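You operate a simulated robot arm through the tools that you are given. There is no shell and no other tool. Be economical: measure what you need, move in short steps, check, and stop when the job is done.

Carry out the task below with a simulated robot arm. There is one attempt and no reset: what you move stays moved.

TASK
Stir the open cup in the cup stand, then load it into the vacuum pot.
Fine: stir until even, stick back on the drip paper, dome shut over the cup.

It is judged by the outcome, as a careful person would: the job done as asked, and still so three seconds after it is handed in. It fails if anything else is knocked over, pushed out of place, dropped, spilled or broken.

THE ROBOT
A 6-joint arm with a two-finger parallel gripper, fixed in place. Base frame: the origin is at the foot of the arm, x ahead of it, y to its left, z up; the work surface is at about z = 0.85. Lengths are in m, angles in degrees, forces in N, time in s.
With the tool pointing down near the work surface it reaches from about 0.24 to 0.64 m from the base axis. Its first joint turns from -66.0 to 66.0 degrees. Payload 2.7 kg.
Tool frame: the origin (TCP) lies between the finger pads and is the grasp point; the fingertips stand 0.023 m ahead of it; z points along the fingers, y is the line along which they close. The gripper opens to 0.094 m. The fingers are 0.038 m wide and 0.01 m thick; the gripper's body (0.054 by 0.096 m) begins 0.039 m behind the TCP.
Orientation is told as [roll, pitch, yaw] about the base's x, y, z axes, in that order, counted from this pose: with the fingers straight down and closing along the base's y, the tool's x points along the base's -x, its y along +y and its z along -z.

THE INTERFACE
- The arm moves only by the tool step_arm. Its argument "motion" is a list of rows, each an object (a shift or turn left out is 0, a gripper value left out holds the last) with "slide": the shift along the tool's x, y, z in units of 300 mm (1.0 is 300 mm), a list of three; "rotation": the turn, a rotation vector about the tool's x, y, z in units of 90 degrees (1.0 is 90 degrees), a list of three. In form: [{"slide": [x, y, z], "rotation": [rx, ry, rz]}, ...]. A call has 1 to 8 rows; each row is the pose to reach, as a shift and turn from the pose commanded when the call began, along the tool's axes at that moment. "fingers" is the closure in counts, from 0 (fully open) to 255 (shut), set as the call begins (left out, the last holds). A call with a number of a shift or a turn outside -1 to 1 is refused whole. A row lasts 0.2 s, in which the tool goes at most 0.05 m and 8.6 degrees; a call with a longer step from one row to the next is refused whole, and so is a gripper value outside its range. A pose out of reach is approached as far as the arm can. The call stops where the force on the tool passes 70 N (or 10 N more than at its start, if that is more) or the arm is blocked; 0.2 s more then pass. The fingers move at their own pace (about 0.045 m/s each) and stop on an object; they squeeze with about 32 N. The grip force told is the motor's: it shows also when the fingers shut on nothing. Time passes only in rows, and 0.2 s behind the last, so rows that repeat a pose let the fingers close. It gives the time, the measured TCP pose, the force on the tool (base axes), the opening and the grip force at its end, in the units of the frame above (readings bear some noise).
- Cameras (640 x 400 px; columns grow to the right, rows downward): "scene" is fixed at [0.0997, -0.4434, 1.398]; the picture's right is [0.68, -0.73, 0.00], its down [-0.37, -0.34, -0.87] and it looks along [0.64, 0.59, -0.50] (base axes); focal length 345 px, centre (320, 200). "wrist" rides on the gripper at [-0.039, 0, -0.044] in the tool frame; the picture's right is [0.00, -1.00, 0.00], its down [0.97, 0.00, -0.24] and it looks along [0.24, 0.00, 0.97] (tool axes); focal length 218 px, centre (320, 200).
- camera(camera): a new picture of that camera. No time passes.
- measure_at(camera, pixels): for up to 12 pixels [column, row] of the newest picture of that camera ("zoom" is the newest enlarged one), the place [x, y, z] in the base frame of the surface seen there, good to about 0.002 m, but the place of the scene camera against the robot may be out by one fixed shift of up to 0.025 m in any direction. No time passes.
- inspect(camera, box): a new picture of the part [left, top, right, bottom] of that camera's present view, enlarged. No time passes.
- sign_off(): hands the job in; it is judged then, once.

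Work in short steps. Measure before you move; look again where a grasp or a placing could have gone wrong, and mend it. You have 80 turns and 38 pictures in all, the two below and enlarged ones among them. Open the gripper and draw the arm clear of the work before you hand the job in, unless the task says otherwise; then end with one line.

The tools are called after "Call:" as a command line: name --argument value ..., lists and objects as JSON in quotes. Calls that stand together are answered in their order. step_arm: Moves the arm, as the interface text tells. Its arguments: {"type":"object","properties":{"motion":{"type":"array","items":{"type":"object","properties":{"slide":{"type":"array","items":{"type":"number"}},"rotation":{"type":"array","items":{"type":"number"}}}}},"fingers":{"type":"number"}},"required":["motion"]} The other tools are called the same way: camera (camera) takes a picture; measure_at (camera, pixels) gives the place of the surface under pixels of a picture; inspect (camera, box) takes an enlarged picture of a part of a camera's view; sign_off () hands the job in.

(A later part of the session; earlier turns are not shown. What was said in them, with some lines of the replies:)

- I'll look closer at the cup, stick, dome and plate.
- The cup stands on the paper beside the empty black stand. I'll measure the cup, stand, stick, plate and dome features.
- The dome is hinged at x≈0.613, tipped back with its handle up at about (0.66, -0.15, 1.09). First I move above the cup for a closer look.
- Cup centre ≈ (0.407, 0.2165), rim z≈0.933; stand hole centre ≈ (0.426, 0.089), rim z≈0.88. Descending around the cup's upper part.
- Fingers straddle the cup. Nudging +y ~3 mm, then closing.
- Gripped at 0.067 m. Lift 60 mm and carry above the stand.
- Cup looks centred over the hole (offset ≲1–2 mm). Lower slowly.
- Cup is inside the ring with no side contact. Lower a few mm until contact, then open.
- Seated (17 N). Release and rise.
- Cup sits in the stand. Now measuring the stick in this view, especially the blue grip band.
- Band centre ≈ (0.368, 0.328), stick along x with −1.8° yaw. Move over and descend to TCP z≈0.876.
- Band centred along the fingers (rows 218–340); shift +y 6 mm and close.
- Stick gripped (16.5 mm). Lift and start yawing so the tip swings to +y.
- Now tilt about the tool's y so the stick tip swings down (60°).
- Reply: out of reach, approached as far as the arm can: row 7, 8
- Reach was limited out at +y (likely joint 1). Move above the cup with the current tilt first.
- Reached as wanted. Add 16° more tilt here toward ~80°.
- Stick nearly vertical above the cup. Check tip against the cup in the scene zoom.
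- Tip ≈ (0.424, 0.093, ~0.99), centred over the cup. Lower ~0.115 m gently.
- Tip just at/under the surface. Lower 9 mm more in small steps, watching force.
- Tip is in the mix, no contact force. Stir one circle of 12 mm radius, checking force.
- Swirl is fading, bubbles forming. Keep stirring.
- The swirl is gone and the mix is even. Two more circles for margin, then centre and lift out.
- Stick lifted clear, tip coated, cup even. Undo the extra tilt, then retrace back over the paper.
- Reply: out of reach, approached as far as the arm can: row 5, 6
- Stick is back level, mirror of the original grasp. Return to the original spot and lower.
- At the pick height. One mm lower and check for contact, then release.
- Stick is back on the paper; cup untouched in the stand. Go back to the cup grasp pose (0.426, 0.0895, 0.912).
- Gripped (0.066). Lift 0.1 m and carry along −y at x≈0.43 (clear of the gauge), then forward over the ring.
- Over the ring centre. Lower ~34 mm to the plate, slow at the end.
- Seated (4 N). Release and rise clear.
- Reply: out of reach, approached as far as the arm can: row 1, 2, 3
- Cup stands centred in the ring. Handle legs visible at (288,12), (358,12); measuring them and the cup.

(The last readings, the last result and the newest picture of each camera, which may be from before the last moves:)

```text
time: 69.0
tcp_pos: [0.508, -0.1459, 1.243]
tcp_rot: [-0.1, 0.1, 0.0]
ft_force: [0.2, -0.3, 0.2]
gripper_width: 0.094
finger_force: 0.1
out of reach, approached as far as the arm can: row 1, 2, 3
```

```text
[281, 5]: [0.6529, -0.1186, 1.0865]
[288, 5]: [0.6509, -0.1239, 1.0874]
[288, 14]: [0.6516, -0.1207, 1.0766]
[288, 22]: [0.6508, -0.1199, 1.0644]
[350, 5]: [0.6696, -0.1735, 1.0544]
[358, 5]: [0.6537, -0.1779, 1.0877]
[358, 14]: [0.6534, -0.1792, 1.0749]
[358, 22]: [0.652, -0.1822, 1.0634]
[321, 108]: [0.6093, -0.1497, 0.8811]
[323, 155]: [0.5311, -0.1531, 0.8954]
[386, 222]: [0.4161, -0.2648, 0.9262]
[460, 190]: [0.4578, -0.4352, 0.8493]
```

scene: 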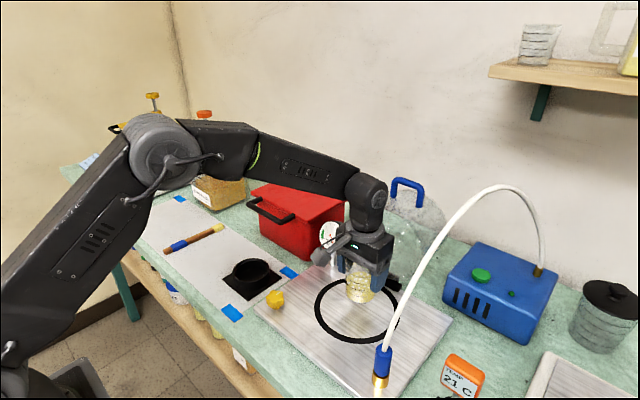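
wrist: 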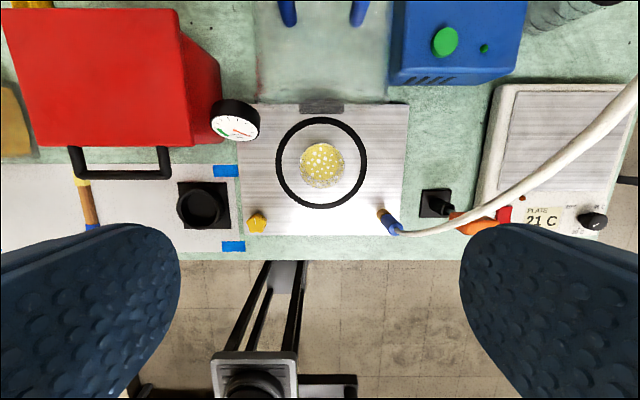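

Handle: legs vertical at x≈0.658, y −0.121/−0.179, bar z≈1.097. Plan: cage the bar with the tool yawed 90° and tilted 45° forward, and swing it along the hinge arc. First retreat a little and yaw.

Call:
step_arm --motion '[{"slide": [0.1, 0, 0]}, {"slide": [0.2, 0, 0], "rotation": [0, 0, -0.09]}, {"slide": [0.25, 0, 0], "rotation": [0, 0, -0.18]}, {"slide": [0.25, 0, 0], "rotation": [0, 0, -0.27]}, {"slide": [0.25, 0, 0], "rotation": [0, 0, -0.36]}, {"slide": [0.25, 0, 0], "rotation": [0, 0, -0.45]}, {"slide": [0.25, 0, 0], "rotation": [0, 0, -0.54]}, {"slide": [0.25, 0, 0], "rotation": [0, 0, -0.63]}]' --fingers 174

Call:
step_arm --motion '[{"rotation": [0, 0, -0.09]}, {"rotation": [0, 0, -0.18]}, {"rotation": [0, 0, -0.27]}, {"rotation": [0, 0, -0.37]}, {"rotation": [0, 0, -0.37]}]'

Call:
step_arm --motion '[{"rotation": [0.09, 0, 0]}, {"rotation": [0.18, 0, 0]}, {"rotation": [0.27, 0, 0]}, {"rotation": [0.36, 0, 0]}, {"rotation": [0.45, 0, 0]}, {"rotation": [0.5, 0, 0]}, {"rotation": [0.5, 0, 0]}]'

```text
time: 70.8
tcp_pos: [0.4329, -0.1425, 1.2464]
tcp_rot: [0.0, 0.1, 56.9]
ft_force: [0.5, -0.7, 0.5]
gripper_width: 0.0298
finger_force: 0.1
```

```text
refused: row 4 steps farther than a row can; nothing moved
```

```text
time: 72.4
tcp_pos: [0.4333, -0.1429, 1.2472]
tcp_rot: [-45.1, 0.1, 56.7]
ft_force: [-0.7, 0.3, -0.5]
gripper_width: 0.0303
finger_force: 0.0
```

The 0.10 step was refused, so yaw is still 56.7° with the tilt applied. Finish the yaw about base z (up = (0,−.707,−.707) in tool axes).

Call:
step_arm --motion '[{"rotation": [0, -0.064, -0.064]}, {"rotation": [0, -0.13, -0.13]}, {"rotation": [0, -0.196, -0.196]}, {"rotation": [0, -0.2616, -0.2616]}, {"rotation": [0, -0.2616, -0.2616]}]'

```text
time: 73.6
tcp_pos: [0.433, -0.1423, 1.2451]
tcp_rot: [-45.0, 0.1, 90.0]
ft_force: [0.7, -0.1, -0.3]
gripper_width: 0.0301
finger_force: 0.0
```

Pose as desired. Move to the pre-grasp point 60 mm back from the handle bar.

Call:
step_arm --motion '[{"slide": [0.005, -0.036, 0.134]}, {"slide": [0.01, -0.072, 0.268]}, {"slide": [0.015, -0.108, 0.402]}, {"slide": [0.02, -0.144, 0.536]}, {"slide": [0.025, -0.18, 0.67]}, {"slide": [0.025, -0.18, 0.67]}]'

Call:
inspect --camera "scene" --box '[310, 120, 470, 280]'

Call:
camera --camera "wrist"

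```text
time: 75.0
tcp_pos: [0.6143, -0.1498, 1.1417]
tcp_rot: [-45.1, 0.1, 90.0]
ft_force: [0.0, 0.0, 0.0]
gripper_width: 0.0298
finger_force: 0.0
```

```text
2.50 times, centred on (390, 200) of scene
```

zoom: 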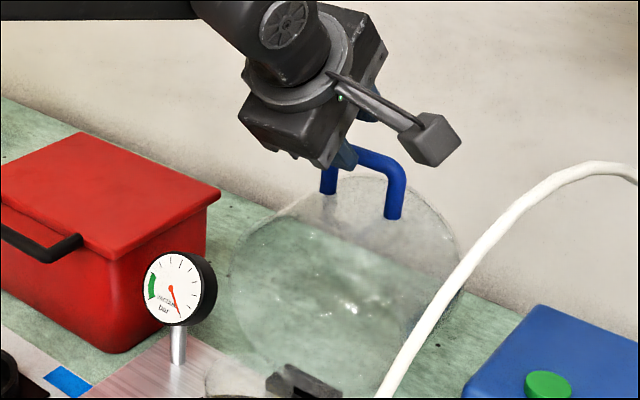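

```text
5 pictures are left
```

wrist: 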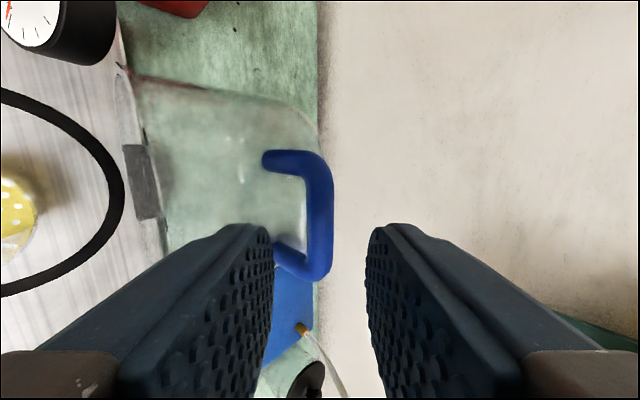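

Bar is right between the fingers (col 319, rows 155–280). Check its depth.

Call:
measure_at --camera "wrist" --pixels '[[319, 215], [310, 215], [329, 215], [285, 158], [290, 258], [275, 215], [140, 180]]'

```text
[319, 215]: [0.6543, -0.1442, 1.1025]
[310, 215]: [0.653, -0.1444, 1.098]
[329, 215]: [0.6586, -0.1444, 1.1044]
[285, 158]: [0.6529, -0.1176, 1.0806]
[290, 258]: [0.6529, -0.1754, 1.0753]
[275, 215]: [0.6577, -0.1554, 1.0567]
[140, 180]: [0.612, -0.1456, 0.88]
```

Bar centre ≈ (0.6585, −0.147, 1.098). Advance 57 mm along the tool with a 3 mm +y trim.

Call:
step_arm --motion '[{"slide": [-0.01, 0, 0.05]}, {"slide": [-0.01, 0, 0.1]}, {"slide": [-0.01, 0, 0.14]}, {"slide": [-0.01, 0, 0.17]}, {"slide": [-0.01, 0, 0.187]}, {"slide": [-0.01, 0, 0.187]}]'

Call:
step_arm --motion '[{"slide": [0, 0, 0]}, {"slide": [0, 0, 0]}, {"slide": [0, 0, 0]}]' --fingers 204

```text
time: 76.4
tcp_pos: [0.6536, -0.1468, 1.1017]
tcp_rot: [-45.0, 0.1, 90.0]
ft_force: [-0.3, 0.0, -0.1]
gripper_width: 0.0299
finger_force: 0.1
```

```text
time: 77.2
tcp_pos: [0.6536, -0.1469, 1.1017]
tcp_rot: [-44.9, 0.1, 89.9]
ft_force: [0.0, -0.6, -0.9]
gripper_width: 0.019
finger_force: 0.2
```

Bar caged (19 mm opening, no contact). Swing along the hinge arc (pivot ≈ (0.613, 0.877), radius 0.228), first 42°.

Call:
step_arm --motion '[{"slide": [0, 0.0556, -0.074]}, {"slide": [0, 0.12, -0.1407]}, {"slide": [0, 0.1919, -0.1989]}, {"slide": [0, 0.2703, -0.2482]}, {"slide": [0, 0.3543, -0.2873]}, {"slide": [0, 0.4426, -0.3158]}, {"slide": [0, 0.4426, -0.3158]}]'

Call:
inspect --camera "scene" --box '[290, 130, 470, 320]'

```text
time: 78.8
tcp_pos: [0.4896, -0.1452, 1.0737]
tcp_rot: [-45.0, 0.1, 90.0]
ft_force: [-0.6, 0.3, -1.0]
gripper_width: 0.0189
finger_force: 0.3
```

```text
2.11 times, centred on (380, 225) of scene
```

zoom: 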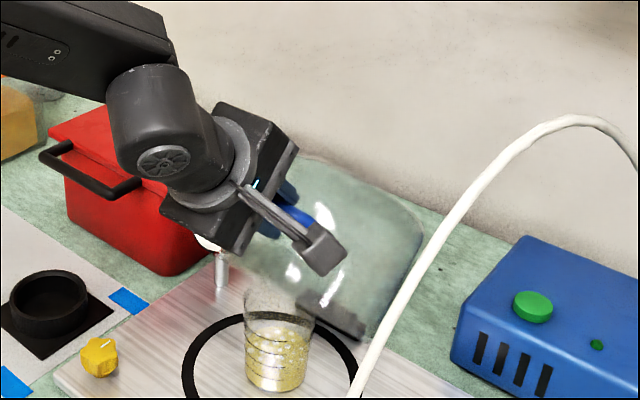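

Dome follows cleanly. Continue to about 83°.

Call:
step_arm --motion '[{"slide": [0, 0.1039, -0.0196]}, {"slide": [0, 0.2095, -0.0243]}, {"slide": [0, 0.3022, -0.016]}, {"slide": [0, 0.3924, 0.0031]}, {"slide": [0, 0.4676, 0.0283]}, {"slide": [0, 0.5282, 0.0549]}, {"slide": [0, 0.5282, 0.0549]}]'

```text
time: 80.4
tcp_pos: [0.4233, -0.1476, 1.0112]
tcp_rot: [-44.7, 0.1, 90.0]
ft_force: [0.3, 0.5, -0.2]
gripper_width: 0.019
finger_force: 0.0
out of reach, approached as far as the arm can: row 4, 5, 6, 7
```

The arm got too close to its base at 45° tilt (ψ≈66°). Ease the tilt to 25° around the bar (the cage still blocks the arc direction), then continue.

Call:
step_arm --motion '[{"slide": [0, -0.003, 0], "rotation": [-0.08, 0, 0]}, {"slide": [0, -0.005, 0], "rotation": [-0.16, 0, 0]}, {"slide": [0, -0.007, 0], "rotation": [-0.22, 0, 0]}, {"slide": [0, -0.007, 0], "rotation": [-0.22, 0, 0]}]'

Call:
step_arm --motion '[{"slide": [0, 0.068, 0.041]}, {"slide": [0, 0.13, 0.09]}, {"slide": [0, 0.178, 0.136]}, {"slide": [0, 0.213, 0.176]}, {"slide": [0, 0.213, 0.176]}]'

Call:
inspect --camera "scene" --box '[250, 180, 450, 380]'

```text
time: 81.4
tcp_pos: [0.4229, -0.1485, 1.0113]
tcp_rot: [-25.3, 0.2, 89.9]
ft_force: [0.6, -11.7, 1.0]
gripper_width: 0.019
finger_force: 0.3
```

```text
time: 82.6
tcp_pos: [0.3889, -0.1465, 0.9371]
tcp_rot: [-25.5, 0.3, 89.7]
ft_force: [3.3, -34.5, 1.5]
gripper_width: 0.0202
finger_force: 1.1
```

```text
2.00 times, centred on (350, 280) of scene
```

zoom: 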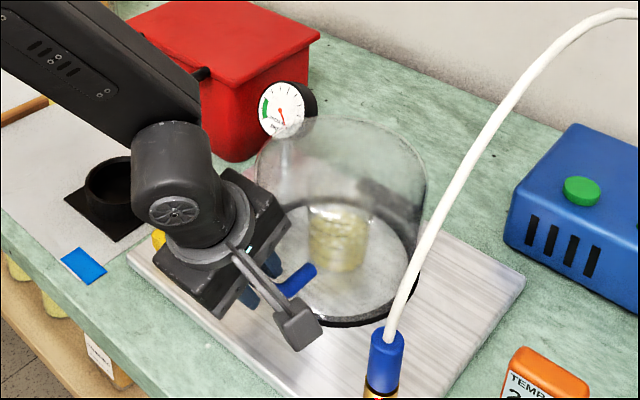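

Nearly shut. There's −34 N side load (finger against a handle leg), so shift 3–4 mm in −y (tool +x) first.

Call:
step_arm --motion '[{"slide": [0.005, 0, 0]}, {"slide": [0.012, 0, 0]}, {"slide": [0.012, 0, 0]}]'

```text
time: 83.4
tcp_pos: [0.3879, -0.1466, 0.9362]
tcp_rot: [-25.0, 0.0, 90.0]
ft_force: [4.5, -4.9, -0.4]
gripper_width: 0.0201
finger_force: 1.4
```

Side load gone. Lower the last few degrees in small steps.

Call:
step_arm --motion '[{"slide": [0, 0.009, 0.011]}, {"slide": [0, 0.017, 0.021]}, {"slide": [0, 0.025, 0.031]}, {"slide": [0, 0.032, 0.042]}, {"slide": [0, 0.032, 0.042]}]'

Call:
inspect --camera "scene" --box '[250, 200, 430, 360]'

```text
time: 84.6
tcp_pos: [0.3863, -0.1487, 0.9225]
tcp_rot: [-25.4, 0.3, 90.1]
ft_force: [11.9, -0.8, 13.2]
gripper_width: 0.0265
finger_force: 8.2
```

```text
2.50 times, centred on (340, 280) of scene
```

zoom: 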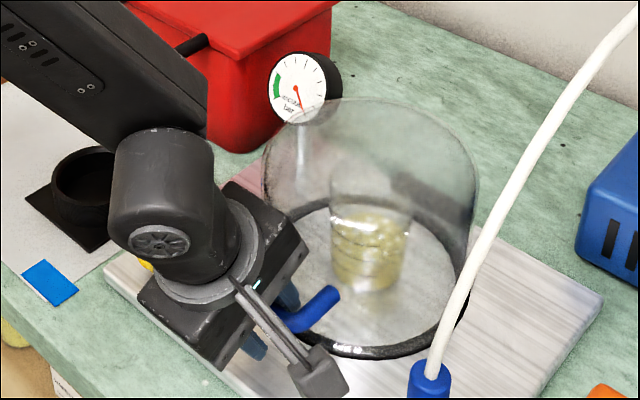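

Dome sits on the ring (13 N up). Open slightly to free the bar, then back out along the tool axis.

Call:
step_arm --motion '[{"slide": [0, 0, 0]}, {"slide": [0, 0, 0]}, {"slide": [0, 0, 0]}]' --fingers 150

Call:
step_arm --motion '[{"slide": [0, 0, -0.03]}, {"slide": [0, 0, -0.07]}, {"slide": [0, 0, -0.12]}, {"slide": [0, 0, -0.18]}]'

```text
time: 85.4
tcp_pos: [0.3843, -0.1487, 0.9209]
tcp_rot: [-25.1, 0.1, 90.0]
ft_force: [-0.3, 0.1, -0.5]
gripper_width: 0.0387
finger_force: 0.0
```

```text
time: 86.4
tcp_pos: [0.3608, -0.1471, 0.9707]
tcp_rot: [-25.2, 0.2, 90.0]
ft_force: [0.4, 0.2, -0.2]
gripper_width: 0.0387
finger_force: 0.1
```

Clear with no forces. Rise 0.2 m, open fully, and check.

Call:
step_arm --motion '[{"slide": [0, -0.05, -0.11]}, {"slide": [0, -0.11, -0.24]}, {"slide": [0, -0.17, -0.36]}, {"slide": [0, -0.23, -0.49]}, {"slide": [0, -0.282, -0.604]}, {"slide": [0, -0.282, -0.604]}]' --fingers 0

Call:
camera --camera "scene"

```text
time: 87.8
tcp_pos: [0.3614, -0.1486, 1.172]
tcp_rot: [-25.1, 0.0, 89.9]
ft_force: [-0.8, -0.6, 0.3]
gripper_width: 0.0942
finger_force: 0.1
```

```text
1 pictures are left
```

scene: 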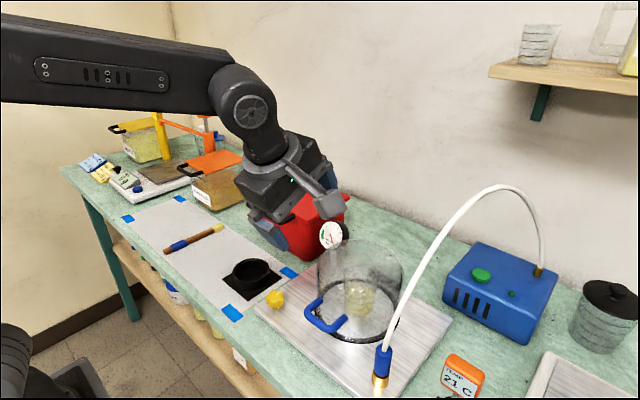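

Call:
inspect --camera "scene" --box '[290, 230, 420, 360]'

Call:
measure_at --camera "scene" --pixels '[[322, 323], [315, 302], [345, 320], [275, 298], [252, 285], [330, 235]]'

```text
3.08 times, centred on (355, 295) of scene
```

zoom: 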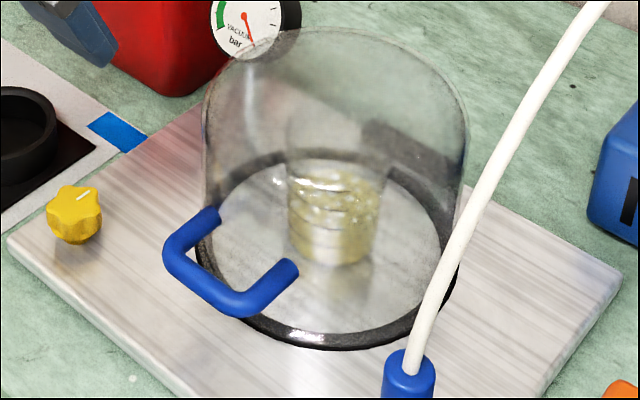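

```text
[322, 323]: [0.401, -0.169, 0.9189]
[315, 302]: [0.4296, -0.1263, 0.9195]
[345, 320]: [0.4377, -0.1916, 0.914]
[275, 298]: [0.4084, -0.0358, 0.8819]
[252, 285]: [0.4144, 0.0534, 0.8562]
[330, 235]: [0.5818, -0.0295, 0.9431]
```

The dome sits flat on the ring with its handle level. The cup is upright inside, the stick is on the paper and the arm is clear, so I'm handing in.

Call:
sign_off

```text
The job is handed in.
```

The cup was stirred even in the stand and now sits centred in the vacuum pot with the dome shut over it; the stick is back on the drip paper and nothing else was moved.
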